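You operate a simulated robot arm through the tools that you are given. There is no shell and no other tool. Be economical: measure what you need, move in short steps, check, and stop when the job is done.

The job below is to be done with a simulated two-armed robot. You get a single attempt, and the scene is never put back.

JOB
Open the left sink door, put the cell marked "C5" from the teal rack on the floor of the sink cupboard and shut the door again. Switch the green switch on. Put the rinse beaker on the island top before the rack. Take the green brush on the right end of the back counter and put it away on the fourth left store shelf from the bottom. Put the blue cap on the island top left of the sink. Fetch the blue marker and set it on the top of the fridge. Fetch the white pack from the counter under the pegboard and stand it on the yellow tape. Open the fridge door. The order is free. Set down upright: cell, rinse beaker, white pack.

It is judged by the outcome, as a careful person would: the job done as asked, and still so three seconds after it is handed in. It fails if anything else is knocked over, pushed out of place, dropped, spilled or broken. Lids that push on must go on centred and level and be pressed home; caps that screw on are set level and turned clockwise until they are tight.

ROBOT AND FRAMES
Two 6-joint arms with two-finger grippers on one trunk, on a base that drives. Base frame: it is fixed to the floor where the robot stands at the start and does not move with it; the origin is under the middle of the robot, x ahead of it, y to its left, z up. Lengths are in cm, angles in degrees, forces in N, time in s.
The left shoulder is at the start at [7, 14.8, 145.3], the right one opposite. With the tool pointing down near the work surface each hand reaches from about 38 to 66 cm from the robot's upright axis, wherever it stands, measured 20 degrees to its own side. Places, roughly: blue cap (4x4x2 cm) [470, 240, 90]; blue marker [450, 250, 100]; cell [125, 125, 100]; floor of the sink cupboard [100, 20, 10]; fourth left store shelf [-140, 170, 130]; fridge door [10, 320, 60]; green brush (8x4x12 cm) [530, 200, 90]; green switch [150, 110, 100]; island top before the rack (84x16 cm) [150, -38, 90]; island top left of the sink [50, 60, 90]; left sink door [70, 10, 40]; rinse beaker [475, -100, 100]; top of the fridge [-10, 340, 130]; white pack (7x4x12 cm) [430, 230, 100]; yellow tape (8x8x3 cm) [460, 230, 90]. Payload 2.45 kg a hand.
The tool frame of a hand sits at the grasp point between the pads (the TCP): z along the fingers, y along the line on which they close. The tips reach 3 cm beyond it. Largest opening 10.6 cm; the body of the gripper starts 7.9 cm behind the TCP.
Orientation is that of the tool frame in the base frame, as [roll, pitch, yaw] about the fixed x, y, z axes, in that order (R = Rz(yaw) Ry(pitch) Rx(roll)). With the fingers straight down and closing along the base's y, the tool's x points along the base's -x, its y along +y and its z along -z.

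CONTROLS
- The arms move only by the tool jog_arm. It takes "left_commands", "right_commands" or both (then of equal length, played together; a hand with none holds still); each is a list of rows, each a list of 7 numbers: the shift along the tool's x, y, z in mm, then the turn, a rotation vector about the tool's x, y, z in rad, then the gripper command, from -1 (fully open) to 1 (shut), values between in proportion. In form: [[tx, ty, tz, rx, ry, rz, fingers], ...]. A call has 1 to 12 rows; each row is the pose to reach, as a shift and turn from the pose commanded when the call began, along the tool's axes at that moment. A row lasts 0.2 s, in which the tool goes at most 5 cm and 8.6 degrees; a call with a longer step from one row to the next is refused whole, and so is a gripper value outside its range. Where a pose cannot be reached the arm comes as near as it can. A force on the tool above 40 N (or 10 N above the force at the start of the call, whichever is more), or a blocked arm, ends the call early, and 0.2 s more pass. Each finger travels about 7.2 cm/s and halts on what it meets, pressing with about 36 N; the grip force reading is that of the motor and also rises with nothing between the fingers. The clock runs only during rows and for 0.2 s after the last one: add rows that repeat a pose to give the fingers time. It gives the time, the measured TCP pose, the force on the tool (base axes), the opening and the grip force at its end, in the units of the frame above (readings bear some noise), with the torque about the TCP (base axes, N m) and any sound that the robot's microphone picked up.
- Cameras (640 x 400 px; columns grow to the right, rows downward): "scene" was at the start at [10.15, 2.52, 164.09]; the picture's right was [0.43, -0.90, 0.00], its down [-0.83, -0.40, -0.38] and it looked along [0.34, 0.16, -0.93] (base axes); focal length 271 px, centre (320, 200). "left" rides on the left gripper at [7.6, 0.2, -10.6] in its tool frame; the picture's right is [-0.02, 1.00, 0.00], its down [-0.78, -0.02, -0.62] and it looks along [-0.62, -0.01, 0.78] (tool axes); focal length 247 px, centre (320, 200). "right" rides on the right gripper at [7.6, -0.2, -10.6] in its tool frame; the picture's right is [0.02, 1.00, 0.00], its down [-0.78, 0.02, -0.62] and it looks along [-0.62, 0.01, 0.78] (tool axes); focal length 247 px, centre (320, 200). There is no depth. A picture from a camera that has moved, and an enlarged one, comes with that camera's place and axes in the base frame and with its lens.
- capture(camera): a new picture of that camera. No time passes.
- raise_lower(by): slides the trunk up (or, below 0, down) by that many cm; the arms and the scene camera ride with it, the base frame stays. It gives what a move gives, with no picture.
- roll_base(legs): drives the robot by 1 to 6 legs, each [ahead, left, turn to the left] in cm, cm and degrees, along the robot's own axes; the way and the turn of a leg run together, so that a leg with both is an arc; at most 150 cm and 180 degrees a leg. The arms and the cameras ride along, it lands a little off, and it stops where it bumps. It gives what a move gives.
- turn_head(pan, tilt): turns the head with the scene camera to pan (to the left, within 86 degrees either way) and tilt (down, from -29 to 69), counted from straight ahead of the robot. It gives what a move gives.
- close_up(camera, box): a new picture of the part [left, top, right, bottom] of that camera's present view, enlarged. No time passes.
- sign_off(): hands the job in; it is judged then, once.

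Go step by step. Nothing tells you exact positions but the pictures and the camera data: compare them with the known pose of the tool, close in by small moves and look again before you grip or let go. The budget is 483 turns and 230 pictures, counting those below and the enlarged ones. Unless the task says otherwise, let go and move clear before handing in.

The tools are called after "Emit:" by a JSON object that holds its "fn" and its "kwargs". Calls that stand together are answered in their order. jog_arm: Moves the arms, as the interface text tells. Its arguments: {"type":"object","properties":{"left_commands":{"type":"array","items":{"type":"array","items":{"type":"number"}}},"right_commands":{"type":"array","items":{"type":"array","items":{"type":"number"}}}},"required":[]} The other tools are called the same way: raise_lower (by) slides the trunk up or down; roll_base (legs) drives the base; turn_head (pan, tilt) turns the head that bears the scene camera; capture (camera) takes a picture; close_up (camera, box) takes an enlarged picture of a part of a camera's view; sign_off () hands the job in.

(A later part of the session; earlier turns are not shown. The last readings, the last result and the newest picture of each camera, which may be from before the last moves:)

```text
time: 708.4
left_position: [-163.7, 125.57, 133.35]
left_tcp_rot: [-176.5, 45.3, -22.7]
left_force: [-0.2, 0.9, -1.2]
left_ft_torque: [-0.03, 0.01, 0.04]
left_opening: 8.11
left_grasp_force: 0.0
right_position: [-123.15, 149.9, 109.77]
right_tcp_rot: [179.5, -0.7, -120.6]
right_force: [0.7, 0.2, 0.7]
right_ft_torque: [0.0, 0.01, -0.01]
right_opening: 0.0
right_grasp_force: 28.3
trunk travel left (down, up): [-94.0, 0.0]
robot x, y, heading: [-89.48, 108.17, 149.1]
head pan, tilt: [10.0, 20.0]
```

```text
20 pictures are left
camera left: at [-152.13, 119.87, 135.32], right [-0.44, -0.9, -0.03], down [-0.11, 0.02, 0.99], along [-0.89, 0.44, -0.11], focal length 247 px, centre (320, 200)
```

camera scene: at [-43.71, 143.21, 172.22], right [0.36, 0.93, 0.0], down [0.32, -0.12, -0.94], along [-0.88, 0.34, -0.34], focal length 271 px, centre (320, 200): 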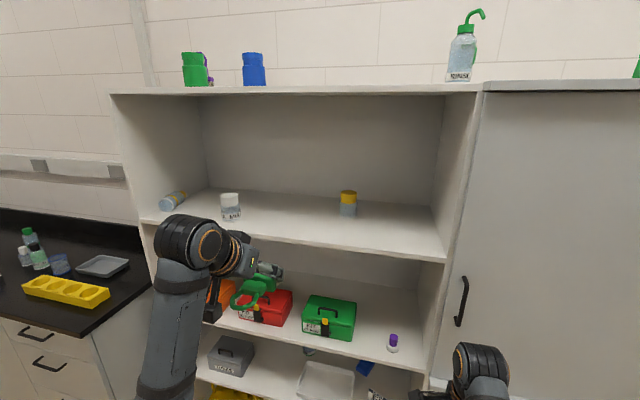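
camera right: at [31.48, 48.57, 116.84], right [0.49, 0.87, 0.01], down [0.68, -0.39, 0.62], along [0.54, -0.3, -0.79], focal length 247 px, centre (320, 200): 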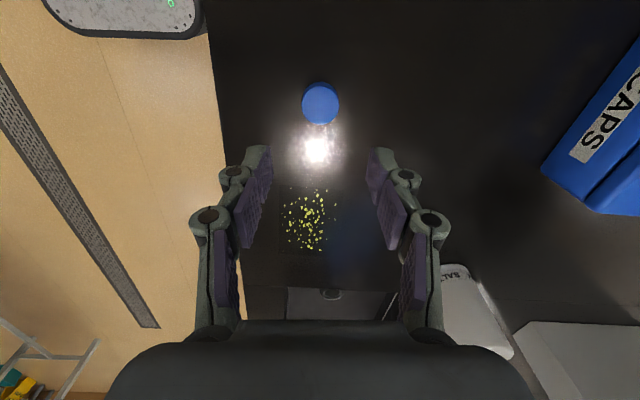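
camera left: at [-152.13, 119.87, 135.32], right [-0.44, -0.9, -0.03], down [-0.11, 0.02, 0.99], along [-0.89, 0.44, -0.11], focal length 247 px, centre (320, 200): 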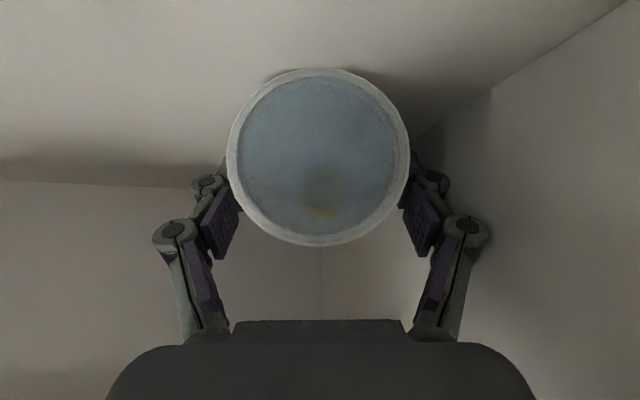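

Emit:
{"fn": "jog_arm", "kwargs": {"left_commands": [[0, 0, 0, 0, 0, 0, -0.2], [0, 0, 0, 0, 0, 0, 0.2], [0, 0, 0, 0, 0, 0, 0.6], [0, 0, 0, 0, 0, 0, 0.6]]}}

Emit:
{"fn": "jog_arm", "kwargs": {"left_commands": [[-10, 0, -10, 0, 0, 0, 0.6], [-25, 0, -25, 0, 0, 0, 0.6], [-42, -15, -42, 0, 0, 0, 0.6]]}}

Emit:
{"fn": "capture", "kwargs": {"camera": "left"}}

```text
time: 709.4
left_position: [-163.87, 125.45, 133.29]
left_tcp_rot: [-176.5, 45.4, -22.8]
left_force: [0.7, -0.7, -0.3]
left_ft_torque: [0.01, 0.05, -0.02]
left_opening: 5.85
left_grasp_force: 35.5
right_position: [-123.29, 149.92, 109.75]
right_tcp_rot: [179.4, -0.6, -120.4]
right_force: [1.0, 0.1, -0.6]
right_ft_torque: [0.0, -0.03, 0.04]
right_opening: 0.02
right_grasp_force: 28.8
trunk travel left (down, up): [-94.0, 0.0]
robot x, y, heading: [-89.19, 108.4, 149.1]
head pan, tilt: [10.0, 20.0]
```

```text
time: 710.2
left_position: [-163.17, 126.72, 139.44]
left_tcp_rot: [-176.5, 45.3, -22.7]
left_force: [-0.2, 0.6, -2.3]
left_ft_torque: [-0.03, 0.0, -0.03]
left_opening: 5.82
left_grasp_force: 35.9
right_position: [-123.21, 150.08, 109.67]
right_tcp_rot: [179.4, -0.7, -120.5]
right_force: [-0.7, 0.0, -0.4]
right_ft_torque: [0.0, 0.02, 0.02]
right_opening: 0.0
right_grasp_force: 28.2
trunk travel left (down, up): [-94.0, 0.0]
robot x, y, heading: [-89.08, 108.4, 149.0]
head pan, tilt: [10.0, 20.0]
```

```text
19 pictures are left
camera left: at [-151.6, 121.07, 141.33], right [-0.44, -0.9, -0.03], down [-0.11, 0.02, 0.99], along [-0.89, 0.44, -0.11], focal length 247 px, centre (320, 200)
```

left: 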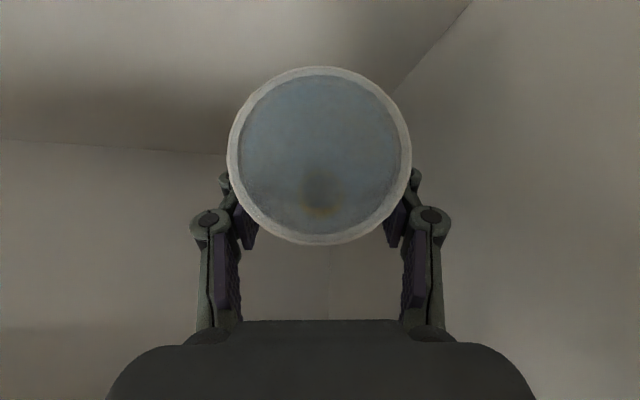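

The bottle is held. I carry it to the free front-left corner of the island to regrip it so it can be stood upright.

Emit:
{"fn": "roll_base", "kwargs": {"legs": [[-50, -1, 0]]}}

Emit:
{"fn": "jog_arm", "kwargs": {"left_commands": [[34, 0, -34, 0.04, 0, 0.04, 0.6], [68, 0, -68, 0.08, 0, 0.08, 0.6], [102, 0, -102, 0.1, 0, 0.1, 0.6]]}}

Emit:
{"fn": "roll_base", "kwargs": {"legs": [[0, 0, -90], [-100, 0, 0], [0, -107, 0]]}}

Emit:
{"fn": "turn_head", "kwargs": {"pan": 5, "tilt": 45}}

Emit:
{"fn": "capture", "kwargs": {"camera": "scene"}}

```text
time: 713.1
left_position: [-120.0, 101.89, 139.23]
left_tcp_rot: [-176.6, 45.2, -23.0]
left_force: [0.2, -0.2, -2.9]
left_ft_torque: [-0.04, 0.02, 0.02]
left_opening: 5.81
left_grasp_force: 36.4
right_position: [-79.77, 125.03, 109.62]
right_tcp_rot: [179.5, -0.6, -120.6]
right_force: [-0.4, -0.1, -1.1]
right_ft_torque: [-0.02, -0.01, -0.03]
right_opening: 0.01
right_grasp_force: 28.7
trunk travel left (down, up): [-94.0, 0.0]
robot x, y, heading: [-45.89, 83.19, 149.0]
head pan, tilt: [10.0, 20.0]
```

```text
time: 713.9
left_position: [-106.69, 95.39, 139.45]
left_tcp_rot: [-176.7, 45.7, -31.0]
left_force: [0.4, 0.6, -2.0]
left_ft_torque: [0.01, 0.03, 0.06]
left_opening: 5.82
left_grasp_force: 36.8
right_position: [-79.51, 124.76, 109.85]
right_tcp_rot: [179.3, -0.7, -120.6]
right_force: [0.4, 0.7, 0.0]
right_ft_torque: [-0.03, 0.06, -0.02]
right_opening: 0.0
right_grasp_force: 28.0
trunk travel left (down, up): [-94.0, 0.0]
robot x, y, heading: [-45.42, 83.47, 148.8]
head pan, tilt: [10.0, 20.0]
```

```text
time: 728.1
left_position: [5.76, 2.66, 139.22]
left_tcp_rot: [-176.5, 45.8, -121.0]
left_force: [-0.3, 0.3, -2.4]
left_ft_torque: [-0.01, 0.02, -0.01]
left_opening: 5.8
left_grasp_force: 35.8
right_position: [35.27, -24.46, 109.7]
right_tcp_rot: [179.3, -0.5, 149.5]
right_force: [-0.1, -0.3, 0.7]
right_ft_torque: [-0.05, -0.03, -0.02]
right_opening: 0.01
right_grasp_force: 28.8
trunk travel left (down, up): [-94.0, 0.0]
robot x, y, heading: [-6.75, -58.81, 59.0]
head pan, tilt: [10.0, 20.0]
```

```text
time: 729.0
left_position: [5.79, 2.45, 139.36]
left_tcp_rot: [-176.5, 45.7, -121.0]
left_force: [0.7, -0.6, -2.7]
left_ft_torque: [0.06, 0.0, 0.01]
left_opening: 5.8
left_grasp_force: 36.5
right_position: [35.21, -24.45, 109.76]
right_tcp_rot: [179.4, -0.6, 149.5]
right_force: [-0.1, 0.8, -1.0]
right_ft_torque: [0.02, 0.0, 0.01]
right_opening: 0.0
right_grasp_force: 29.2
trunk travel left (down, up): [-94.0, 0.0]
robot x, y, heading: [-6.43, -58.93, 59.0]
head pan, tilt: [5.0, 45.0]
```

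```text
18 pictures are left
camera scene: at [-0.24, -46.94, 168.36], right [0.9, -0.44, 0.0], down [-0.31, -0.63, -0.71], along [0.31, 0.64, -0.71], focal length 271 px, centre (320, 200)
```

scene: 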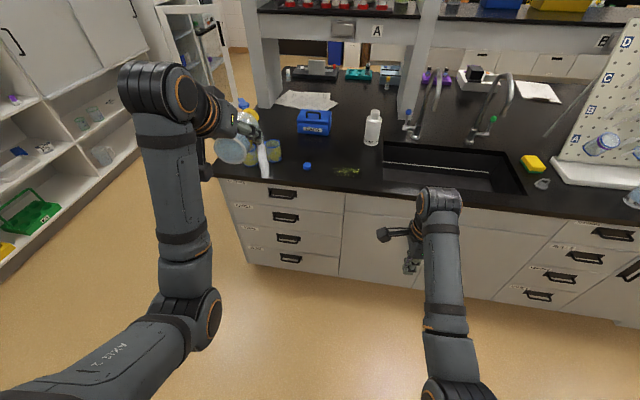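

Emit:
{"fn": "roll_base", "kwargs": {"legs": [[42, 2.7, 0]]}}

Emit:
{"fn": "jog_arm", "kwargs": {"left_commands": [[34, 0, 33, 0, 0, 0, 0.6], [68, 0, 66, 0, 0, 0, 0.6], [102, 0, 99, 0, 0, 0, 0.6], [136, 0, 132, 0, 0, 0, 0.6], [170, 0, 165, 0, 0, 0, 0.6], [204, 0, 198, 0, 0, 0, 0.6], [238, 0, 231, 0, 0, 0, 0.6], [272, 0, 264, 0, 0, 0, 0.6], [295, 0, 287, 0, 0, 0, 0.6]]}}

Emit:
{"fn": "capture", "kwargs": {"camera": "scene"}}

```text
time: 731.6
left_position: [25.17, 39.83, 139.48]
left_tcp_rot: [-176.6, 45.8, -121.1]
left_force: [-0.2, 0.1, -1.7]
left_ft_torque: [0.0, 0.01, 0.05]
left_opening: 5.78
left_grasp_force: 35.7
right_position: [54.68, 12.62, 109.79]
right_tcp_rot: [179.2, -0.6, 149.4]
right_force: [-0.1, 0.8, -0.6]
right_ft_torque: [0.0, 0.0, 0.0]
right_opening: 0.01
right_grasp_force: 28.2
trunk travel left (down, up): [-94.0, 0.0]
robot x, y, heading: [12.72, -21.42, 59.2]
head pan, tilt: [5.0, 45.0]
```

```text
time: 733.6
left_position: [26.67, 39.11, 98.24]
left_tcp_rot: [-176.6, 45.7, -121.2]
left_force: [-0.2, 0.7, -2.4]
left_ft_torque: [-0.03, -0.01, 0.02]
left_opening: 5.75
left_grasp_force: 36.0
right_position: [54.73, 12.83, 109.65]
right_tcp_rot: [179.3, -0.6, 149.3]
right_force: [-0.6, 0.7, -0.7]
right_ft_torque: [-0.04, 0.0, -0.02]
right_opening: 0.01
right_grasp_force: 28.5
trunk travel left (down, up): [-94.0, 0.0]
robot x, y, heading: [12.91, -21.21, 59.1]
head pan, tilt: [5.0, 45.0]
```

```text
17 pictures are left
camera scene: at [19.17, -9.5, 168.35], right [0.9, -0.44, 0.0], down [-0.31, -0.64, -0.71], along [0.31, 0.63, -0.71], focal length 271 px, centre (320, 200)
```

scene: 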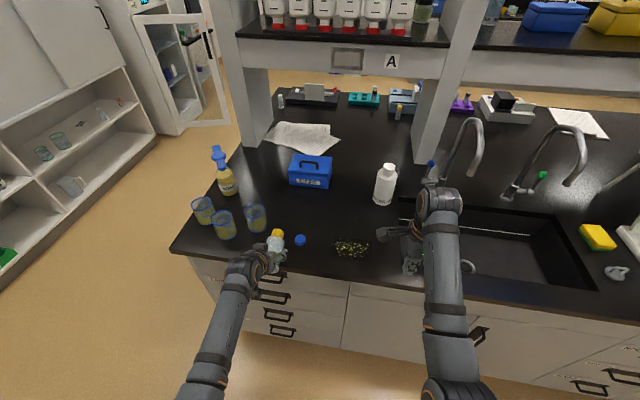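

Emit:
{"fn": "jog_arm", "kwargs": {"left_commands": [[18, 0, 17, 0, 0, 0, 0.6], [28, 0, 27, 0, 0, 0, 0.6], [32, 0, 31, 0, 0, 0, 0.6], [35, 0, 34, 0, 0, 0, 0.6]]}}

```text
time: 734.6
left_position: [26.87, 38.92, 93.41]
left_tcp_rot: [-176.6, 45.7, -121.2]
left_force: [-0.8, 0.1, -0.2]
left_ft_torque: [0.0, -0.02, 0.0]
left_opening: 5.77
left_grasp_force: 36.2
right_position: [54.59, 12.62, 109.79]
right_tcp_rot: [179.4, -0.6, 149.3]
right_force: [0.3, -0.3, -0.8]
right_ft_torque: [0.02, 0.01, 0.01]
right_opening: 0.0
right_grasp_force: 29.6
trunk travel left (down, up): [-94.0, 0.0]
robot x, y, heading: [13.18, -21.08, 58.8]
head pan, tilt: [5.0, 45.0]
```

Emit:
{"fn": "jog_arm", "kwargs": {"left_commands": [[0, 0, 0, 0, 0, 0, 0.3], [0, 0, 0, 0, 0, 0, -0.1], [0, 0, 0, 0, 0, 0, -0.35], [0, 0, 0, 0, 0, 0, -0.35], [-33, 0, -33, 0, 0, 0, -0.35], [-66, 0, -66, 0, 0, 0, -0.35], [-80, 0, -66, 0, 0.13, 0, -0.35], [-86, 0, -58, 0, 0.26, 0, -0.35], [-86, 0, -58, 0, 0.39, 0, -0.35], [-86, 0, -58, 0, 0.52, 0, -0.35], [-86, 0, -58, 0, 0.65, 0, -0.35], [-86, 0, -58, 0, 0.795, 0, -0.35]]}}

Emit:
{"fn": "capture", "kwargs": {"camera": "left"}}

```text
time: 737.2
left_position: [27.5, 40.63, 103.45]
left_tcp_rot: [-177.6, 0.0, -123.6]
left_force: [0.0, 0.7, -0.4]
left_ft_torque: [0.0, 0.02, 0.01]
left_opening: 7.13
left_grasp_force: 0.0
right_position: [54.65, 12.9, 109.71]
right_tcp_rot: [179.6, -0.8, 149.4]
right_force: [0.3, -0.3, 0.5]
right_ft_torque: [-0.05, 0.03, 0.03]
right_opening: 0.0
right_grasp_force: 28.6
trunk travel left (down, up): [-94.0, 0.0]
robot x, y, heading: [12.78, -21.33, 59.0]
head pan, tilt: [5.0, 45.0]
```

```text
16 pictures are left
camera left: at [22.9, 34.59, 113.99], right [-0.82, 0.57, -0.04], down [0.42, 0.66, 0.62], along [0.38, 0.49, -0.78], focal length 247 px, centre (320, 200)
```

left: 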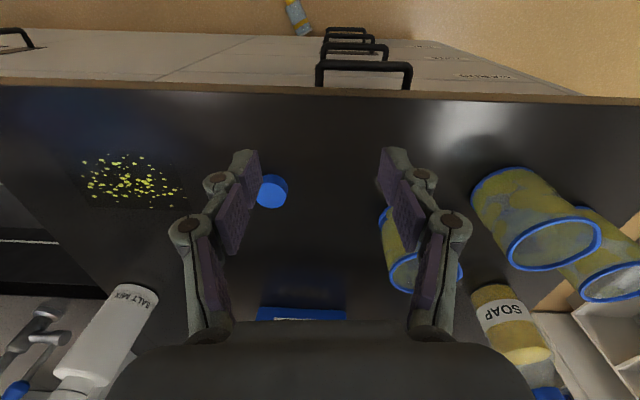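

The bottle rolled off onto the floor in front of the cabinet. I look at it closely to retrieve it.

Emit:
{"fn": "close_up", "kwargs": {"camera": "left", "box": [260, 0, 340, 50]}}

```text
8.00 times, centred on (300, 25) of left
camera zoom: at [22.9, 34.59, 113.99], right [-0.82, 0.57, -0.04], down [0.42, 0.66, 0.62], along [0.38, 0.49, -0.78], focal length 1976 px, centre (480, 1600)
```

zoom: 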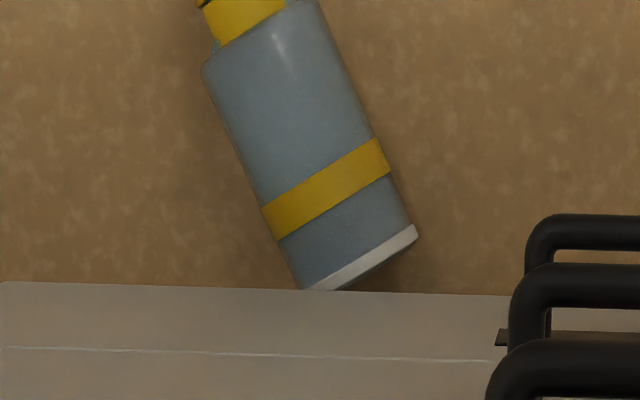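

I back off, tilt the left hand to 45° again (pointing a bit left along the bottle) and lower the trunk.

Emit:
{"fn": "roll_base", "kwargs": {"legs": [[-30, 0, 0], [0, -15, 0]]}}

Emit:
{"fn": "jog_arm", "kwargs": {"left_commands": [[0, 0, 0, 0, -0.13, 0, -0.35], [0, 0, 0, 0, -0.26, 0, -0.35], [0, 0, 0, 0, -0.39, 0, -0.35], [0, 0, 0, 0, -0.52, 0, -0.35], [0, 0, 0, 0, -0.65, 0, -0.35], [0, 0, 0, 0, -0.785, 0, -0.35]]}}

Emit:
{"fn": "jog_arm", "kwargs": {"left_commands": [[0, 0, 0, -0.1, 0, -0.1, -0.35], [0, 0, 0, -0.2, 0, -0.2, -0.35], [0, 0, 0, -0.29, 0, -0.29, -0.35]]}}

Emit:
{"fn": "raise_lower", "kwargs": {"by": -38}}

Emit:
{"fn": "raise_lower", "kwargs": {"by": -36}}

Emit:
{"fn": "capture", "kwargs": {"camera": "left"}}

```text
time: 740.2
left_position: [24.68, 7.27, 103.5]
left_tcp_rot: [-177.6, 0.2, -123.5]
left_force: [-0.2, 0.1, -0.1]
left_ft_torque: [-0.02, -0.05, 0.03]
left_opening: 7.14
left_grasp_force: 0.0
right_position: [51.79, -20.61, 109.83]
right_tcp_rot: [179.4, -0.5, 149.6]
right_force: [-0.4, 0.5, -0.5]
right_ft_torque: [0.0, -0.02, 0.0]
right_opening: 0.0
right_grasp_force: 29.0
trunk travel left (down, up): [-94.0, 0.0]
robot x, y, heading: [10.06, -54.68, 59.0]
head pan, tilt: [5.0, 45.0]
```

```text
time: 741.6
left_position: [24.84, 7.14, 103.66]
left_tcp_rot: [-176.6, 45.3, -121.1]
left_force: [-0.1, -0.5, 0.1]
left_ft_torque: [-0.01, -0.01, -0.02]
left_opening: 7.16
left_grasp_force: 0.1
right_position: [51.97, -20.72, 109.69]
right_tcp_rot: [179.5, -0.8, 149.5]
right_force: [-0.9, 0.3, -1.0]
right_ft_torque: [0.02, -0.02, 0.02]
right_opening: 0.0
right_grasp_force: 28.7
trunk travel left (down, up): [-94.0, 0.0]
robot x, y, heading: [10.23, -54.83, 58.9]
head pan, tilt: [5.0, 45.0]
```

```text
time: 742.4
left_position: [24.17, 7.21, 103.13]
left_tcp_rot: [-178.0, 44.2, -98.4]
left_force: [0.2, 0.6, 0.0]
left_ft_torque: [0.0, 0.04, 0.02]
left_opening: 7.14
left_grasp_force: 0.1
right_position: [52.13, -20.78, 109.64]
right_tcp_rot: [179.4, -0.6, 149.5]
right_force: [-0.5, -0.3, 0.3]
right_ft_torque: [0.03, -0.02, -0.02]
right_opening: 0.02
right_grasp_force: 28.7
trunk travel left (down, up): [-94.0, 0.0]
robot x, y, heading: [10.59, -54.78, 58.8]
head pan, tilt: [5.0, 45.0]
```

```text
time: 746.0
left_position: [24.4, 7.45, 65.44]
left_tcp_rot: [-177.7, 44.6, -98.3]
left_force: [0.5, -0.3, 0.6]
left_ft_torque: [0.03, 0.01, -0.02]
left_opening: 7.17
left_grasp_force: 0.1
right_position: [52.06, -20.74, 71.81]
right_tcp_rot: [179.6, -0.7, 149.5]
right_force: [0.2, -0.5, 0.1]
right_ft_torque: [0.0, 0.02, -0.01]
right_opening: 0.0
right_grasp_force: 28.6
trunk travel left (down, up): [-56.0, 38.0]
robot x, y, heading: [10.28, -54.78, 58.9]
head pan, tilt: [5.0, 45.0]
```

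```text
time: 749.5
left_position: [24.36, 7.36, 29.48]
left_tcp_rot: [-177.6, 44.4, -98.3]
left_force: [-0.5, 0.1, -0.5]
left_ft_torque: [0.01, -0.03, -0.01]
left_opening: 7.13
left_grasp_force: 0.1
right_position: [51.93, -20.75, 35.85]
right_tcp_rot: [179.4, -0.8, 149.5]
right_force: [-0.1, -0.7, 0.3]
right_ft_torque: [0.0, -0.02, -0.01]
right_opening: 0.0
right_grasp_force: 28.7
trunk travel left (down, up): [-20.0, 74.0]
robot x, y, heading: [10.46, -54.67, 58.8]
head pan, tilt: [5.0, 45.0]
```

```text
14 pictures are left
camera left: at [21.93, -5.23, 31.65], right [-0.98, 0.19, -0.01], down [0.01, 0.12, 0.99], along [0.19, 0.97, -0.12], focal length 247 px, centre (320, 200)
```

left: 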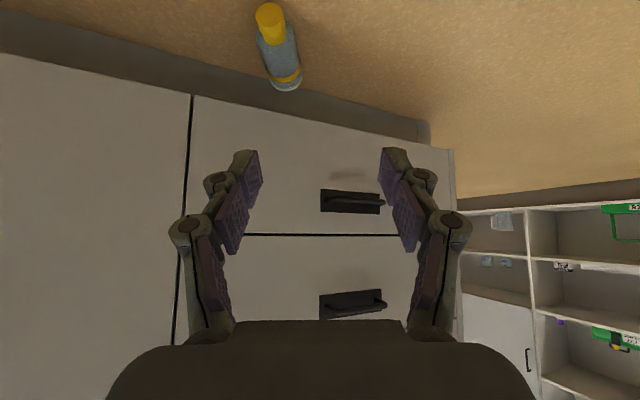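

Emit:
{"fn": "jog_arm", "kwargs": {"left_commands": [[20, 8, -10, 0, 0, 0, -0.35], [50, 16, -20, 0, 0, 0, -0.35], [80, 24, 0, 0, 0, 0, -0.35], [110, 31, 30, 0, 0, 0, -0.35], [145, 31, 60, 0, 0, 0, -0.35], [175, 31, 85, 0, 0, 0, -0.35]]}}

Emit:
{"fn": "roll_base", "kwargs": {"legs": [[27, 0, 0]]}}

Emit:
{"fn": "capture", "kwargs": {"camera": "left"}}

```text
time: 751.0
left_position: [21.36, 0.85, 11.06]
left_tcp_rot: [-176.8, 44.1, -97.7]
left_force: [0.7, -0.1, 0.2]
left_ft_torque: [-0.01, 0.03, -0.02]
left_opening: 7.16
left_grasp_force: 0.2
right_position: [52.06, -20.73, 35.75]
right_tcp_rot: [179.3, -0.7, 149.5]
right_force: [-0.8, 0.9, -0.4]
right_ft_torque: [-0.01, 0.01, 0.0]
right_opening: 0.0
right_grasp_force: 28.4
trunk travel left (down, up): [-20.0, 74.0]
robot x, y, heading: [10.07, -54.62, 58.9]
head pan, tilt: [5.0, 45.0]
```

```text
time: 752.9
left_position: [35.26, 23.76, 11.06]
left_tcp_rot: [-176.8, 44.2, -97.8]
left_force: [-0.2, 0.1, 0.3]
left_ft_torque: [0.0, 0.0, -0.03]
left_opening: 7.14
left_grasp_force: 0.0
right_position: [65.87, 2.16, 35.84]
right_tcp_rot: [179.4, -0.7, 149.3]
right_force: [0.2, 0.3, 0.6]
right_ft_torque: [0.0, -0.01, -0.03]
right_opening: 0.03
right_grasp_force: 28.4
trunk travel left (down, up): [-20.0, 74.0]
robot x, y, heading: [24.26, -31.94, 58.9]
head pan, tilt: [5.0, 45.0]
```

```text
13 pictures are left
camera left: at [32.79, 11.26, 13.26], right [-0.98, 0.19, -0.02], down [0.0, 0.13, 0.99], along [0.19, 0.97, -0.13], focal length 247 px, centre (320, 200)
```

left: 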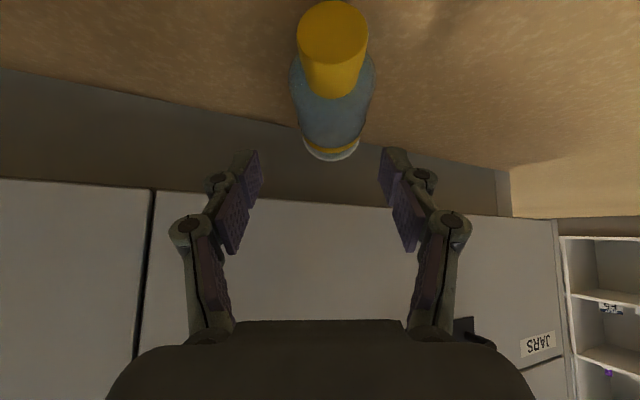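

Emit:
{"fn": "jog_arm", "kwargs": {"left_commands": [[-17, 6, 17, 0, 0, 0, -0.45]]}}

Emit:
{"fn": "raise_lower", "kwargs": {"by": -7.3}}

Emit:
{"fn": "jog_arm", "kwargs": {"left_commands": [[0, 0, 0, 0, 0, 0, -0.1], [0, 0, 0, 0, 0, 0, 0.4], [0, 0, 0, 0, 0, 0, 0.8], [0, 0, 0, 0, 0, 0, 0.8]]}}

Emit:
{"fn": "raise_lower", "kwargs": {"by": 6}}

Emit:
{"fn": "capture", "kwargs": {"camera": "left"}}

```text
time: 753.2
left_position: [35.06, 26.36, 10.86]
left_tcp_rot: [-176.7, 44.2, -97.8]
left_force: [-0.7, 0.1, 0.5]
left_ft_torque: [0.01, -0.01, 0.01]
left_opening: 7.69
left_grasp_force: 0.0
right_position: [65.95, 2.14, 35.81]
right_tcp_rot: [179.3, -0.6, 149.4]
right_force: [0.7, -0.9, 0.5]
right_ft_torque: [0.0, 0.01, 0.01]
right_opening: 0.0
right_grasp_force: 28.6
trunk travel left (down, up): [-20.0, 74.0]
robot x, y, heading: [24.08, -31.54, 58.9]
head pan, tilt: [5.0, 45.0]
```

```text
time: 754.4
left_position: [35.28, 26.88, 4.38]
left_tcp_rot: [-176.6, 44.8, -97.7]
left_force: [-0.1, 0.0, 0.4]
left_ft_torque: [-0.01, 0.0, 0.01]
left_opening: 7.67
left_grasp_force: 0.1
right_position: [65.93, 2.1, 28.7]
right_tcp_rot: [179.3, -0.8, 149.4]
right_force: [0.2, 0.5, -0.7]
right_ft_torque: [0.03, 0.03, 0.03]
right_opening: 0.01
right_grasp_force: 28.4
trunk travel left (down, up): [-12.7, 81.3]
robot x, y, heading: [23.87, -31.71, 58.9]
head pan, tilt: [5.0, 45.0]
```

```text
time: 755.4
left_position: [35.25, 26.83, 4.47]
left_tcp_rot: [-176.7, 45.0, -97.7]
left_force: [-0.4, 0.0, -0.6]
left_ft_torque: [-0.14, 0.04, 0.03]
left_opening: 5.91
left_grasp_force: 35.8
right_position: [65.87, 1.97, 28.62]
right_tcp_rot: [179.1, -0.9, 149.4]
right_force: [0.3, -0.5, 0.2]
right_ft_torque: [-0.02, 0.03, 0.02]
right_opening: 0.0
right_grasp_force: 28.5
trunk travel left (down, up): [-12.7, 81.3]
robot x, y, heading: [24.02, -31.98, 58.9]
head pan, tilt: [5.0, 45.0]
```

```text
time: 756.4
left_position: [34.94, 26.17, 9.27]
left_tcp_rot: [-177.1, 43.8, -97.8]
left_force: [0.1, -0.5, -15.0]
left_ft_torque: [-1.28, 0.31, 0.01]
left_opening: 5.94
left_grasp_force: 35.3
right_position: [65.94, 2.18, 34.3]
right_tcp_rot: [179.5, -0.5, 149.4]
right_force: [0.7, -0.1, -0.4]
right_ft_torque: [-0.01, -0.02, -0.01]
right_opening: 0.0
right_grasp_force: 29.0
trunk travel left (down, up): [-18.7, 75.3]
robot x, y, heading: [24.39, -31.61, 58.9]
head pan, tilt: [5.0, 45.0]
```

```text
12 pictures are left
camera left: at [32.51, 13.54, 11.59], right [-0.98, 0.19, -0.02], down [0.0, 0.14, 0.99], along [0.19, 0.97, -0.14], focal length 247 px, centre (320, 200)
```

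left: 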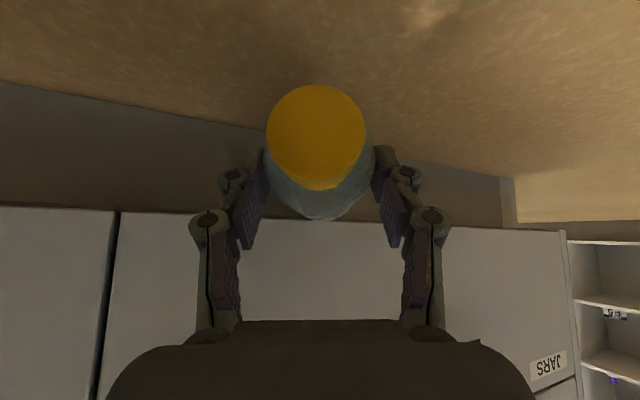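

The bottle's base is under the cabinet overhang. I lower slightly and pull it out straight back.

Emit:
{"fn": "raise_lower", "kwargs": {"by": -4}}

Emit:
{"fn": "roll_base", "kwargs": {"legs": [[-25, 0, 0]]}}

Emit:
{"fn": "raise_lower", "kwargs": {"by": 8}}

Emit:
{"fn": "roll_base", "kwargs": {"legs": [[-45, 0, 0]]}}

```text
time: 757.2
left_position: [35.09, 26.37, 5.68]
left_tcp_rot: [-176.9, 44.2, -97.9]
left_force: [0.3, -0.2, -1.9]
left_ft_torque: [-0.12, 0.03, -0.04]
left_opening: 5.93
left_grasp_force: 35.9
right_position: [65.93, 2.19, 30.49]
right_tcp_rot: [179.4, -0.7, 149.4]
right_force: [-1.4, 0.8, -0.1]
right_ft_torque: [-0.02, 0.0, -0.01]
right_opening: 0.01
right_grasp_force: 28.7
trunk travel left (down, up): [-14.7, 79.3]
robot x, y, heading: [23.88, -31.87, 59.0]
head pan, tilt: [5.0, 45.0]
```

```text
time: 759.0
left_position: [22.21, 4.94, 5.63]
left_tcp_rot: [-176.9, 44.1, -97.8]
left_force: [-0.1, 0.1, -2.7]
left_ft_torque: [-0.11, 0.03, 0.0]
left_opening: 5.89
left_grasp_force: 36.3
right_position: [53.01, -19.18, 30.44]
right_tcp_rot: [179.4, -0.7, 149.4]
right_force: [0.4, 0.8, 0.0]
right_ft_torque: [0.05, -0.01, 0.01]
right_opening: 0.0
right_grasp_force: 28.0
trunk travel left (down, up): [-14.7, 79.3]
robot x, y, heading: [11.23, -52.96, 58.7]
head pan, tilt: [5.0, 45.0]
```

```text
time: 760.2
left_position: [22.09, 4.99, 13.65]
left_tcp_rot: [-176.9, 44.0, -97.8]
left_force: [-0.5, 0.0, -3.7]
left_ft_torque: [-0.14, -0.01, -0.01]
left_opening: 5.93
left_grasp_force: 35.9
right_position: [52.98, -19.28, 38.39]
right_tcp_rot: [179.5, -0.8, 149.3]
right_force: [0.2, 0.3, -0.5]
right_ft_torque: [0.02, 0.01, -0.03]
right_opening: 0.0
right_grasp_force: 28.5
trunk travel left (down, up): [-22.7, 71.3]
robot x, y, heading: [11.09, -53.08, 58.9]
head pan, tilt: [5.0, 45.0]
```

```text
time: 762.9
left_position: [-1.41, -33.97, 13.77]
left_tcp_rot: [-176.9, 44.1, -98.0]
left_force: [0.4, 0.4, -2.9]
left_ft_torque: [-0.12, 0.01, 0.0]
left_opening: 5.9
left_grasp_force: 36.2
right_position: [29.38, -58.35, 38.35]
right_tcp_rot: [179.4, -0.7, 149.3]
right_force: [0.0, -0.4, 0.3]
right_ft_torque: [0.0, 0.01, 0.02]
right_opening: 0.0
right_grasp_force: 28.2
trunk travel left (down, up): [-22.7, 71.3]
robot x, y, heading: [-12.62, -92.01, 58.6]
head pan, tilt: [5.0, 45.0]
```

Bottle in hand with its base pointing away: turning the hand from 45° forward to about 40° backward will hang it base-down. I raise the trunk and try that in the air.

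Emit:
{"fn": "raise_lower", "kwargs": {"by": 38}}

Emit:
{"fn": "raise_lower", "kwargs": {"by": 33}}

Emit:
{"fn": "jog_arm", "kwargs": {"left_commands": [[-33, 0, -33, 0.06, 0, 0.06, 0.8], [-66, 0, -66, 0.12, 0, 0.12, 0.8], [-99, 0, -99, 0.18, 0, 0.18, 0.8], [-132, 0, -132, 0.24, 0, 0.24, 0.8], [-165, 0, -165, 0.28, 0, 0.28, 0.8], [-190, 0, -190, 0.28, 0, 0.28, 0.8]]}}

Emit:
{"fn": "jog_arm", "kwargs": {"left_commands": [[0, 0, 0, 0, 0.14, 0, 0.8], [0, 0, 0, 0, 0.28, 0, 0.8], [0, 0, 0, 0, 0.42, 0, 0.8], [0, 0, 0, 0, 0.56, 0, 0.8], [0, 0, 0, 0, 0.7, 0, 0.8], [0, 0, 0, 0, 0.84, 0, 0.8], [0, 0, 0, 0, 0.98, 0, 0.8], [0, 0, 0, 0, 1.12, 0, 0.8], [0, 0, 0, 0, 1.26, 0, 0.8], [0, 0, 0, 0, 1.4, 0, 0.8], [0, 0, 0, 0, 1.54, 0, 0.8]]}}

```text
time: 766.6
left_position: [-1.35, -33.98, 51.71]
left_tcp_rot: [-176.9, 44.1, -97.9]
left_force: [-0.1, 0.2, -2.2]
left_ft_torque: [-0.13, 0.0, 0.01]
left_opening: 5.89
left_grasp_force: 35.7
right_position: [29.28, -58.26, 76.56]
right_tcp_rot: [179.4, -0.7, 149.3]
right_force: [0.6, -0.4, -0.2]
right_ft_torque: [0.02, -0.03, -0.02]
right_opening: 0.0
right_grasp_force: 28.6
trunk travel left (down, up): [-60.7, 33.3]
robot x, y, heading: [-12.45, -92.17, 58.9]
head pan, tilt: [5.0, 45.0]
```

```text
time: 769.8
left_position: [-1.41, -33.96, 84.56]
left_tcp_rot: [-177.0, 44.2, -97.8]
left_force: [-0.1, 0.5, -3.2]
left_ft_torque: [-0.11, 0.02, 0.01]
left_opening: 5.88
left_grasp_force: 36.7
right_position: [29.39, -58.34, 109.48]
right_tcp_rot: [179.4, -0.8, 149.2]
right_force: [0.4, -0.1, -0.1]
right_ft_torque: [-0.01, -0.01, -0.01]
right_opening: 0.0
right_grasp_force: 28.2
trunk travel left (down, up): [-93.7, 0.3]
robot x, y, heading: [-12.42, -92.23, 59.0]
head pan, tilt: [5.0, 45.0]
```

```text
time: 771.2
left_position: [-2.19, -33.41, 111.75]
left_tcp_rot: [-176.7, 45.0, -120.6]
left_force: [0.2, 0.0, -2.7]
left_ft_torque: [-0.13, 0.08, 0.0]
left_opening: 5.91
left_grasp_force: 35.8
right_position: [29.41, -58.27, 109.43]
right_tcp_rot: [179.4, -0.7, 149.3]
right_force: [-0.1, 0.3, 0.4]
right_ft_torque: [0.03, 0.0, -0.01]
right_opening: 0.0
right_grasp_force: 28.7
trunk travel left (down, up): [-93.7, 0.3]
robot x, y, heading: [-11.9, -92.04, 58.7]
head pan, tilt: [5.0, 45.0]
```

```text
time: 773.6
left_position: [-3.83, -36.02, 112.16]
left_tcp_rot: [-176.9, -40.2, -124.8]
left_force: [-0.3, 0.0, -3.0]
left_ft_torque: [0.03, -0.02, -0.03]
left_opening: 5.9
left_grasp_force: 35.8
left hand out of reach, approached as far as the arm can: row 6, 7, 8, 9, 10, 11
right_position: [29.33, -58.31, 109.45]
right_tcp_rot: [179.3, -0.6, 149.3]
right_force: [0.3, -0.5, 0.1]
right_ft_torque: [0.01, -0.03, -0.03]
right_opening: 0.01
right_grasp_force: 28.7
trunk travel left (down, up): [-93.7, 0.3]
robot x, y, heading: [-12.17, -92.36, 58.8]
head pan, tilt: [5.0, 45.0]
```

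The bottle now hangs upright. I carry it over the island's free front-left corner and set it standing.

Emit:
{"fn": "roll_base", "kwargs": {"legs": [[40, 14.3, 0], [42, 0, 0]]}}

Emit:
{"fn": "capture", "kwargs": {"camera": "scene"}}

```text
time: 778.4
left_position: [26.73, 41.76, 112.24]
left_tcp_rot: [-176.9, -40.3, -124.8]
left_force: [-0.5, 0.3, -1.4]
left_ft_torque: [0.05, -0.02, -0.02]
left_opening: 5.89
left_grasp_force: 35.9
right_position: [59.88, 19.41, 109.59]
right_tcp_rot: [179.4, -0.8, 149.2]
right_force: [0.6, 0.3, -0.5]
right_ft_torque: [0.0, -0.01, 0.0]
right_opening: 0.0
right_grasp_force: 28.1
trunk travel left (down, up): [-93.7, 0.3]
robot x, y, heading: [18.03, -14.53, 58.7]
head pan, tilt: [5.0, 45.0]
```

```text
11 pictures are left
camera scene: at [24.23, -2.92, 168.08], right [0.9, -0.44, 0.0], down [-0.31, -0.63, -0.71], along [0.31, 0.63, -0.71], focal length 271 px, centre (320, 200)
```

scene: 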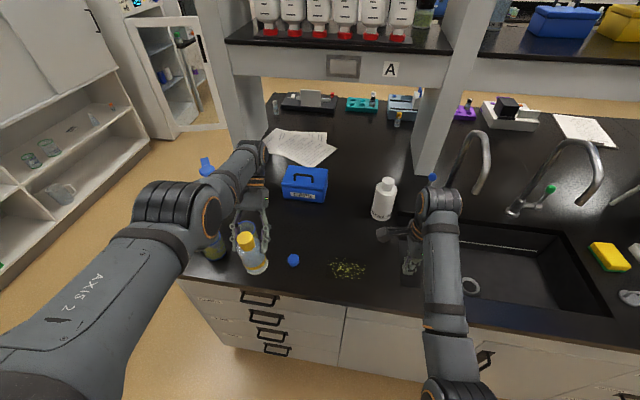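

Emit:
{"fn": "roll_base", "kwargs": {"legs": [[-3.5, -3, 0]]}}

Emit:
{"fn": "jog_arm", "kwargs": {"left_commands": [[-20, 0, 24, 0, 0, 0, 0.8], [-40, 0, 48, 0, 0, 0, 0.8], [-50, 0, 60, 0, 0, 0, 0.8], [-55, 0, 66, 0, 0, 0, 0.8]]}}

Emit:
{"fn": "close_up", "kwargs": {"camera": "scene", "box": [180, 190, 340, 300]}}

```text
time: 779.4
left_position: [27.34, 38.26, 111.6]
left_tcp_rot: [-176.5, -40.7, -125.0]
left_force: [0.2, 2.1, -2.6]
left_ft_torque: [-0.07, 0.01, 0.03]
left_opening: 5.88
left_grasp_force: 35.4
right_position: [60.64, 15.85, 109.14]
right_tcp_rot: [179.7, -0.4, 149.4]
right_force: [0.0, 1.5, -0.2]
right_ft_torque: [-0.09, -0.03, 0.01]
right_opening: 0.02
right_grasp_force: 29.1
trunk travel left (down, up): [-93.7, 0.3]
robot x, y, heading: [18.86, -19.05, 58.4]
head pan, tilt: [5.0, 45.0]
```

```text
time: 780.4
left_position: [26.41, 34.91, 105.14]
left_tcp_rot: [-176.9, -40.2, -124.8]
left_force: [0.4, -0.1, -2.1]
left_ft_torque: [0.06, -0.04, -0.02]
left_opening: 5.9
left_grasp_force: 35.9
left hand out of reach, approached as far as the arm can: row 1, 2, 3, 4
right_position: [60.61, 14.99, 109.44]
right_tcp_rot: [179.3, -0.6, 149.3]
right_force: [-0.8, -0.1, -1.0]
right_ft_torque: [0.04, -0.01, -0.01]
right_opening: 0.0
right_grasp_force: 28.4
trunk travel left (down, up): [-93.7, 0.3]
robot x, y, heading: [18.97, -18.86, 58.6]
head pan, tilt: [5.0, 45.0]
```

```text
3.64 times, centred on (260, 245) of scene
camera zoom: at [25.05, -7.51, 168.08], right [0.9, -0.44, 0.0], down [-0.31, -0.63, -0.71], along [0.31, 0.63, -0.71], focal length 987 px, centre (538, 36)
```

zoom: 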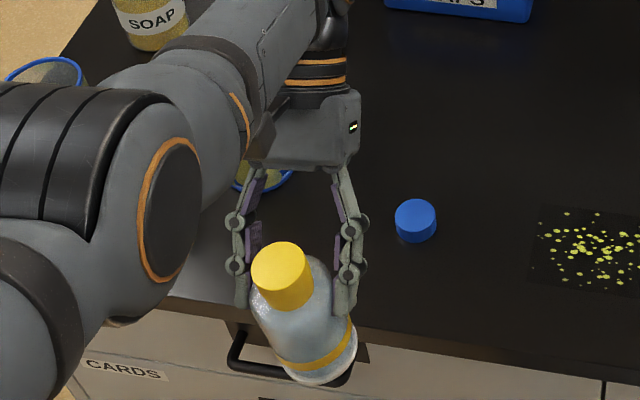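

Emit:
{"fn": "roll_base", "kwargs": {"legs": [[6.5, 0.5, 0]]}}

Emit:
{"fn": "raise_lower", "kwargs": {"by": -1.8}}

Emit:
{"fn": "close_up", "kwargs": {"camera": "scene", "box": [180, 190, 340, 300]}}

```text
time: 781.3
left_position: [28.96, 40.1, 105.44]
left_tcp_rot: [-177.1, -39.9, -124.7]
left_force: [-1.4, -1.6, -2.3]
left_ft_torque: [0.09, -0.04, -0.02]
left_opening: 5.86
left_grasp_force: 36.2
right_position: [63.16, 20.08, 109.85]
right_tcp_rot: [179.0, -0.8, 149.4]
right_force: [0.0, -1.4, 0.5]
right_ft_torque: [0.1, -0.01, 0.02]
right_opening: 0.0
right_grasp_force: 28.7
trunk travel left (down, up): [-93.7, 0.3]
robot x, y, heading: [21.74, -13.3, 58.5]
head pan, tilt: [5.0, 45.0]
```

```text
time: 782.0
left_position: [29.15, 40.57, 103.31]
left_tcp_rot: [-176.9, -40.2, -124.7]
left_force: [0.6, 0.0, -2.2]
left_ft_torque: [0.04, -0.02, 0.0]
left_opening: 5.88
left_grasp_force: 35.9
right_position: [63.34, 20.46, 107.8]
right_tcp_rot: [179.3, -0.7, 149.3]
right_force: [-0.1, 0.5, -0.1]
right_ft_torque: [0.02, -0.06, -0.02]
right_opening: 0.0
right_grasp_force: 28.4
trunk travel left (down, up): [-91.9, 2.1]
robot x, y, heading: [21.88, -13.37, 58.5]
head pan, tilt: [5.0, 45.0]
```

```text
3.64 times, centred on (260, 245) of scene
camera zoom: at [27.76, -1.89, 166.28], right [0.9, -0.44, 0.0], down [-0.31, -0.63, -0.71], along [0.31, 0.64, -0.71], focal length 987 px, centre (538, 36)
```

zoom: 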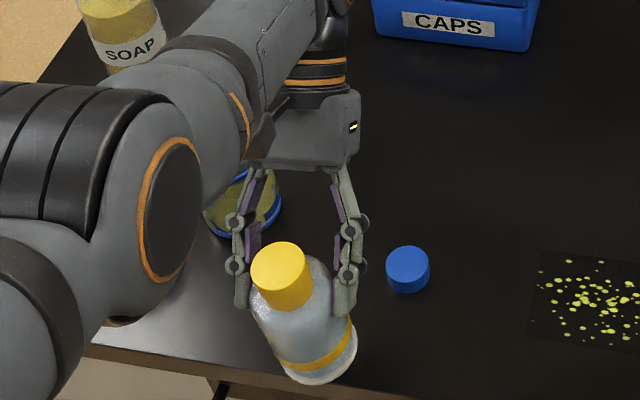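

Emit:
{"fn": "roll_base", "kwargs": {"legs": [[3, -1, 0]]}}

Emit:
{"fn": "raise_lower", "kwargs": {"by": -1}}

Emit:
{"fn": "raise_lower", "kwargs": {"by": -0.5}}

```text
time: 782.8
left_position: [31.23, 42.48, 103.43]
left_tcp_rot: [-176.8, -40.0, -124.7]
left_force: [-1.0, -1.1, -2.0]
left_ft_torque: [0.08, -0.03, 0.0]
left_opening: 5.89
left_grasp_force: 35.6
right_position: [65.35, 22.28, 107.98]
right_tcp_rot: [179.1, -0.6, 149.4]
right_force: [-1.1, -0.7, 0.4]
right_ft_torque: [0.06, -0.06, 0.0]
right_opening: 0.0
right_grasp_force: 29.0
trunk travel left (down, up): [-91.9, 2.1]
robot x, y, heading: [24.1, -11.51, 58.9]
head pan, tilt: [5.0, 45.0]
```

```text
time: 783.4
left_position: [31.49, 42.73, 102.26]
left_tcp_rot: [-176.8, -40.2, -124.8]
left_force: [-0.6, 0.2, -2.3]
left_ft_torque: [0.04, -0.02, 0.01]
left_opening: 5.91
left_grasp_force: 35.7
right_position: [65.74, 22.53, 106.71]
right_tcp_rot: [179.2, -0.7, 149.3]
right_force: [-0.5, -0.6, 0.7]
right_ft_torque: [0.02, -0.02, 0.0]
right_opening: 0.0
right_grasp_force: 29.1
trunk travel left (down, up): [-90.9, 3.1]
robot x, y, heading: [24.04, -11.72, 58.8]
head pan, tilt: [5.0, 45.0]
```

```text
time: 784.0
left_position: [31.54, 42.78, 101.78]
left_tcp_rot: [-176.9, -40.3, -124.9]
left_force: [-0.4, 0.3, -2.7]
left_ft_torque: [0.07, 0.02, 0.01]
left_opening: 5.89
left_grasp_force: 35.9
right_position: [65.82, 22.73, 106.18]
right_tcp_rot: [179.6, -0.7, 149.3]
right_force: [0.2, -0.2, 0.3]
right_ft_torque: [0.0, -0.02, -0.01]
right_opening: 0.01
right_grasp_force: 28.4
trunk travel left (down, up): [-90.4, 3.6]
robot x, y, heading: [24.31, -11.29, 58.7]
head pan, tilt: [5.0, 45.0]
```

Emit:
{"fn": "raise_lower", "kwargs": {"by": -0.7}}

Emit:
{"fn": "raise_lower", "kwargs": {"by": -0.5}}

Emit:
{"fn": "raise_lower", "kwargs": {"by": -0.5}}

```text
time: 784.5
left_position: [31.56, 42.85, 101.09]
left_tcp_rot: [-176.9, -40.5, -124.9]
left_force: [0.1, 0.6, -2.2]
left_ft_torque: [0.0, -0.04, -0.01]
left_opening: 5.88
left_grasp_force: 35.9
right_position: [65.92, 22.79, 105.38]
right_tcp_rot: [179.6, -0.6, 149.1]
right_force: [0.9, 0.1, -1.2]
right_ft_torque: [-0.02, -0.01, -0.02]
right_opening: 0.02
right_grasp_force: 29.1
trunk travel left (down, up): [-89.7, 4.3]
robot x, y, heading: [23.85, -11.29, 58.4]
head pan, tilt: [5.0, 45.0]
```

```text
time: 785.0
left_position: [31.66, 42.72, 100.45]
left_tcp_rot: [-176.8, -40.5, -124.8]
left_force: [0.5, 0.5, -2.6]
left_ft_torque: [0.02, 0.01, -0.01]
left_opening: 5.91
left_grasp_force: 36.4
right_position: [65.93, 22.8, 104.83]
right_tcp_rot: [179.4, -0.7, 149.3]
right_force: [0.6, 0.3, 0.4]
right_ft_torque: [-0.02, 0.0, -0.01]
right_opening: 0.0
right_grasp_force: 28.7
trunk travel left (down, up): [-89.2, 4.8]
robot x, y, heading: [23.81, -10.95, 58.6]
head pan, tilt: [5.0, 45.0]
```

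```text
time: 785.6
left_position: [31.78, 42.87, 100.2]
left_tcp_rot: [-176.9, -40.3, -124.7]
left_force: [0.0, 0.2, 1.1]
left_ft_torque: [0.0, 0.1, -0.01]
left_opening: 5.89
left_grasp_force: 36.2
right_position: [65.91, 22.72, 104.52]
right_tcp_rot: [179.5, -0.7, 149.3]
right_force: [-0.5, 0.0, 0.2]
right_ft_torque: [0.0, 0.0, -0.01]
right_opening: 0.01
right_grasp_force: 28.7
trunk travel left (down, up): [-88.7, 5.3]
robot x, y, heading: [24.07, -11.15, 58.9]
head pan, tilt: [5.0, 45.0]
```

Emit:
{"fn": "raise_lower", "kwargs": {"by": -0.3}}

Emit:
{"fn": "jog_arm", "kwargs": {"left_commands": [[0, 0, 0, 0, 0, 0, 0], [0, 0, 0, 0, 0, 0, -0.2], [0, 0, 0, 0, 0, 0, -0.4], [0, 0, 0, 0, 0, 0, -0.45], [13, 0, -15, 0, 0, 0, -0.45], [32, 0, -38, 0, 0, 0, -0.45], [60, 0, -71, 0, 0, 0, -0.45]]}}

Emit:
{"fn": "capture", "kwargs": {"camera": "scene"}}

```text
time: 786.1
left_position: [31.63, 42.7, 100.12]
left_tcp_rot: [-177.0, -40.1, -124.7]
left_force: [1.4, 3.0, 23.6]
left_ft_torque: [-0.32, 0.61, 0.03]
left_opening: 5.91
left_grasp_force: 36.5
right_position: [65.88, 22.65, 104.19]
right_tcp_rot: [179.3, -0.9, 149.3]
right_force: [-0.3, -0.4, 0.5]
right_ft_torque: [0.01, 0.02, -0.02]
right_opening: 0.02
right_grasp_force: 28.5
trunk travel left (down, up): [-88.4, 5.6]
robot x, y, heading: [23.86, -11.31, 58.4]
head pan, tilt: [5.0, 45.0]
```

```text
time: 787.7
left_position: [32.71, 45.07, 107.16]
left_tcp_rot: [-177.0, -40.4, -124.7]
left_force: [-0.6, -0.7, 1.0]
left_ft_torque: [-0.01, -0.01, 0.0]
left_opening: 7.7
left_grasp_force: 0.1
left hand out of reach, approached as far as the arm can: row 5, 6, 7
right_position: [65.95, 22.73, 104.09]
right_tcp_rot: [179.2, -0.7, 149.4]
right_force: [-0.2, 0.1, -0.1]
right_ft_torque: [0.0, 0.02, 0.0]
right_opening: 0.0
right_grasp_force: 29.0
trunk travel left (down, up): [-88.4, 5.6]
robot x, y, heading: [23.86, -10.96, 58.6]
head pan, tilt: [5.0, 45.0]
```

```text
8 pictures are left
camera scene: at [30.3, 0.37, 162.75], right [0.9, -0.44, 0.0], down [-0.31, -0.63, -0.71], along [0.31, 0.63, -0.71], focal length 271 px, centre (320, 200)
```

scene: 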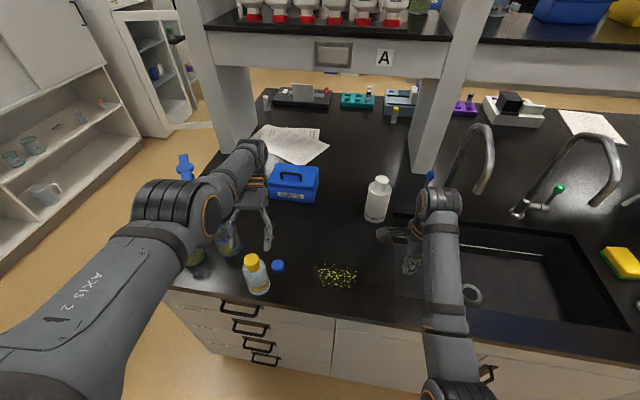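

The bottle stands upright. I raise, back off above it, and turn the hand back to 45° forward for an upright grip.

Emit:
{"fn": "raise_lower", "kwargs": {"by": 5.6}}

Emit:
{"fn": "roll_base", "kwargs": {"legs": [[-35, 0, 0.4]]}}

Emit:
{"fn": "jog_arm", "kwargs": {"left_commands": [[0, 0, 0, 0, -0.14, 0, -0.45], [0, 0, 0, 0, -0.28, 0, -0.45], [0, 0, 0, 0, -0.42, 0, -0.45], [0, 0, 0, 0, -0.56, 0, -0.45], [0, 0, 0, 0, -0.7, 0, -0.45], [0, 0, 0, 0, -0.84, 0, -0.45], [0, 0, 0, 0, -0.98, 0, -0.45], [0, 0, 0, 0, -1.12, 0, -0.45], [0, 0, 0, 0, -1.26, 0, -0.45], [0, 0, 0, 0, -1.38, 0, -0.45], [0, 0, 0, 0, -1.49, 0, -0.45]]}}

```text
time: 788.7
left_position: [32.66, 45.17, 112.72]
left_tcp_rot: [-176.9, -40.4, -124.6]
left_force: [0.0, 0.0, -0.4]
left_ft_torque: [0.0, 0.02, -0.01]
left_opening: 7.71
left_grasp_force: 0.0
right_position: [65.85, 22.78, 109.7]
right_tcp_rot: [179.5, -0.6, 149.3]
right_force: [1.1, -0.1, -0.6]
right_ft_torque: [0.0, -0.04, 0.03]
right_opening: 0.0
right_grasp_force: 28.5
trunk travel left (down, up): [-94.0, 0.0]
robot x, y, heading: [23.96, -11.52, 58.8]
head pan, tilt: [5.0, 45.0]
```

```text
time: 791.0
left_position: [14.27, 15.18, 112.63]
left_tcp_rot: [-176.9, -40.4, -124.3]
left_force: [-0.1, 1.1, 0.0]
left_ft_torque: [-0.03, 0.03, -0.01]
left_opening: 7.7
left_grasp_force: 0.1
right_position: [47.64, -7.13, 109.69]
right_tcp_rot: [179.5, -0.7, 149.7]
right_force: [1.2, -0.1, -0.5]
right_ft_torque: [-0.06, -0.01, -0.03]
right_opening: 0.0
right_grasp_force: 28.7
trunk travel left (down, up): [-94.0, 0.0]
robot x, y, heading: [5.82, -41.47, 59.2]
head pan, tilt: [5.0, 45.0]
```

```text
time: 793.4
left_position: [24.19, 37.21, 101.69]
left_tcp_rot: [-176.8, 45.1, -120.1]
left_force: [-1.2, 0.6, 0.2]
left_ft_torque: [-0.01, -0.02, 0.0]
left_opening: 7.69
left_grasp_force: 0.0
left hand out of reach, approached as far as the arm can: row 1, 2, 3, 4, 5, 6, 7, 8, 9, 10, 11
right_position: [47.44, -7.11, 109.84]
right_tcp_rot: [179.4, -0.7, 149.7]
right_force: [0.0, 0.3, -0.5]
right_ft_torque: [-0.02, 0.02, -0.02]
right_opening: 0.0
right_grasp_force: 28.2
trunk travel left (down, up): [-94.0, 0.0]
robot x, y, heading: [6.05, -41.12, 58.9]
head pan, tilt: [5.0, 45.0]
```

Emit:
{"fn": "capture", "kwargs": {"camera": "left"}}

```text
7 pictures are left
camera left: at [17.09, 26.56, 103.67], right [-0.84, 0.55, -0.03], down [0.04, 0.11, 0.99], along [0.55, 0.83, -0.11], focal length 247 px, centre (320, 200)
```

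left: 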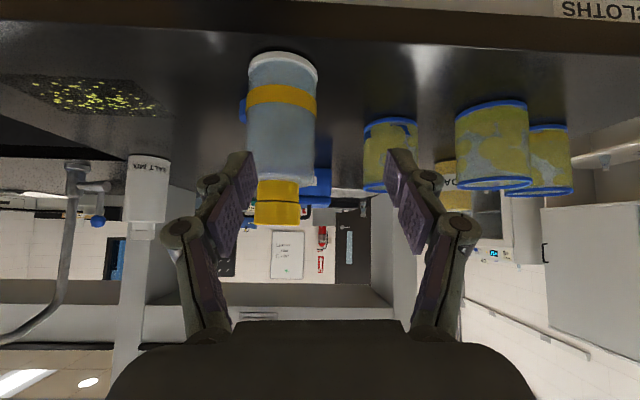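

Emit:
{"fn": "jog_arm", "kwargs": {"left_commands": [[0, -17, 0, 0, 0, 0, -0.45], [0, -34, 0, 0, 0, 0, -0.45], [33, -34, 33, 0, 0, 0, -0.45], [1, -34, 65, 0, 0, 0, -0.45], [-31, -34, 97, 0, 0, 0, -0.45], [-31, -34, 97, 0, 0, 0, 0], [-31, -34, 97, 0, 0, 0, 0.5], [-31, -34, 97, 0, 0, 0, 0.8], [-31, -34, 97, 0, 0, 0, 0.8]]}}

Emit:
{"fn": "jog_arm", "kwargs": {"left_commands": [[-7, 0, -7, 0, 0, 0, 0.8], [-30, 0, -30, 0, 0, 0, 0.8], [-60, 0, -60, 0, 0, 0, 0.8]]}}

Emit:
{"fn": "capture", "kwargs": {"camera": "left"}}

```text
time: 795.4
left_position: [28.39, 35.22, 101.87]
left_tcp_rot: [-176.7, 45.0, -120.1]
left_force: [0.2, 1.1, 0.5]
left_ft_torque: [0.01, -0.03, -0.01]
left_opening: 1.07
left_grasp_force: 0.1
left hand out of reach, approached as far as the arm can: row 1, 2, 3, 4, 5, 6, 7, 8, 9
right_position: [47.6, -7.07, 109.68]
right_tcp_rot: [179.3, -0.7, 149.7]
right_force: [0.7, 0.3, 0.4]
right_ft_torque: [-0.01, -0.01, -0.02]
right_opening: 0.0
right_grasp_force: 28.2
trunk travel left (down, up): [-94.0, 0.0]
robot x, y, heading: [5.91, -41.39, 59.3]
head pan, tilt: [5.0, 45.0]
```

```text
time: 796.2
left_position: [28.22, 35.24, 110.2]
left_tcp_rot: [-176.7, 45.0, -120.1]
left_force: [-0.2, 0.1, 0.1]
left_ft_torque: [-0.01, 0.01, -0.03]
left_opening: 1.05
left_grasp_force: 0.1
right_position: [47.47, -7.25, 109.68]
right_tcp_rot: [179.4, -0.7, 149.7]
right_force: [0.4, 0.4, -0.4]
right_ft_torque: [0.02, -0.02, 0.02]
right_opening: 0.0
right_grasp_force: 28.7
trunk travel left (down, up): [-94.0, 0.0]
robot x, y, heading: [5.97, -41.53, 59.2]
head pan, tilt: [5.0, 45.0]
```

```text
6 pictures are left
camera left: at [21.04, 24.46, 112.21], right [-0.84, 0.55, -0.03], down [0.04, 0.11, 0.99], along [0.55, 0.83, -0.11], focal length 247 px, centre (320, 200)
```

left: 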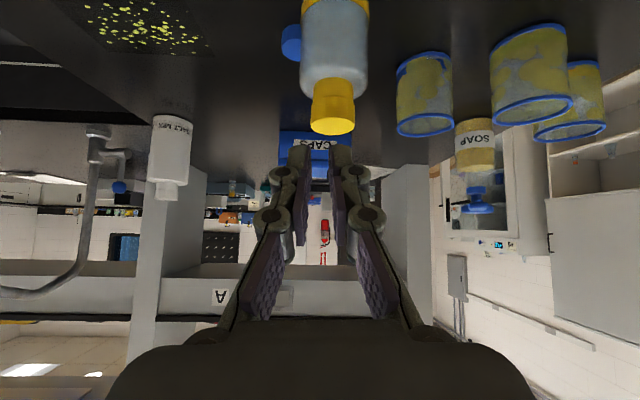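

The arm was at full stretch; the bottle is untouched. I open, draw the hand in, roll forward 18 cm above it and then descend around it.

Emit:
{"fn": "jog_arm", "kwargs": {"left_commands": [[14, 3, -44, 0, 0, 0, 0], [38, 7, -72, 0, 0, 0, -0.45], [60, 10, -82, 0, 0, 0, -0.5], [60, 10, -82, 0, 0, 0, -0.5]]}}

Emit:
{"fn": "roll_base", "kwargs": {"legs": [[17.5, 0, 0]]}}

```text
time: 797.2
left_position: [21.95, 27.43, 111.67]
left_tcp_rot: [-176.7, 44.9, -120.0]
left_force: [0.0, 0.3, -0.7]
left_ft_torque: [0.02, 0.01, 0.0]
left_opening: 7.94
left_grasp_force: 0.1
right_position: [47.67, -7.14, 109.74]
right_tcp_rot: [179.4, -0.7, 149.6]
right_force: [0.0, 0.7, -0.6]
right_ft_torque: [-0.02, 0.0, 0.02]
right_opening: 0.0
right_grasp_force: 28.6
trunk travel left (down, up): [-94.0, 0.0]
robot x, y, heading: [6.03, -41.29, 59.2]
head pan, tilt: [5.0, 45.0]
```

```text
time: 798.6
left_position: [30.71, 42.1, 111.9]
left_tcp_rot: [-176.8, 45.3, -120.1]
left_force: [0.1, -0.2, 0.7]
left_ft_torque: [0.02, -0.01, -0.01]
left_opening: 7.92
left_grasp_force: 0.0
right_position: [56.31, 7.62, 109.92]
right_tcp_rot: [179.3, -0.7, 149.8]
right_force: [0.2, 0.3, 0.2]
right_ft_torque: [0.02, 0.01, 0.0]
right_opening: 0.0
right_grasp_force: 28.7
trunk travel left (down, up): [-94.0, 0.0]
robot x, y, heading: [14.77, -26.39, 59.3]
head pan, tilt: [5.0, 45.0]
```

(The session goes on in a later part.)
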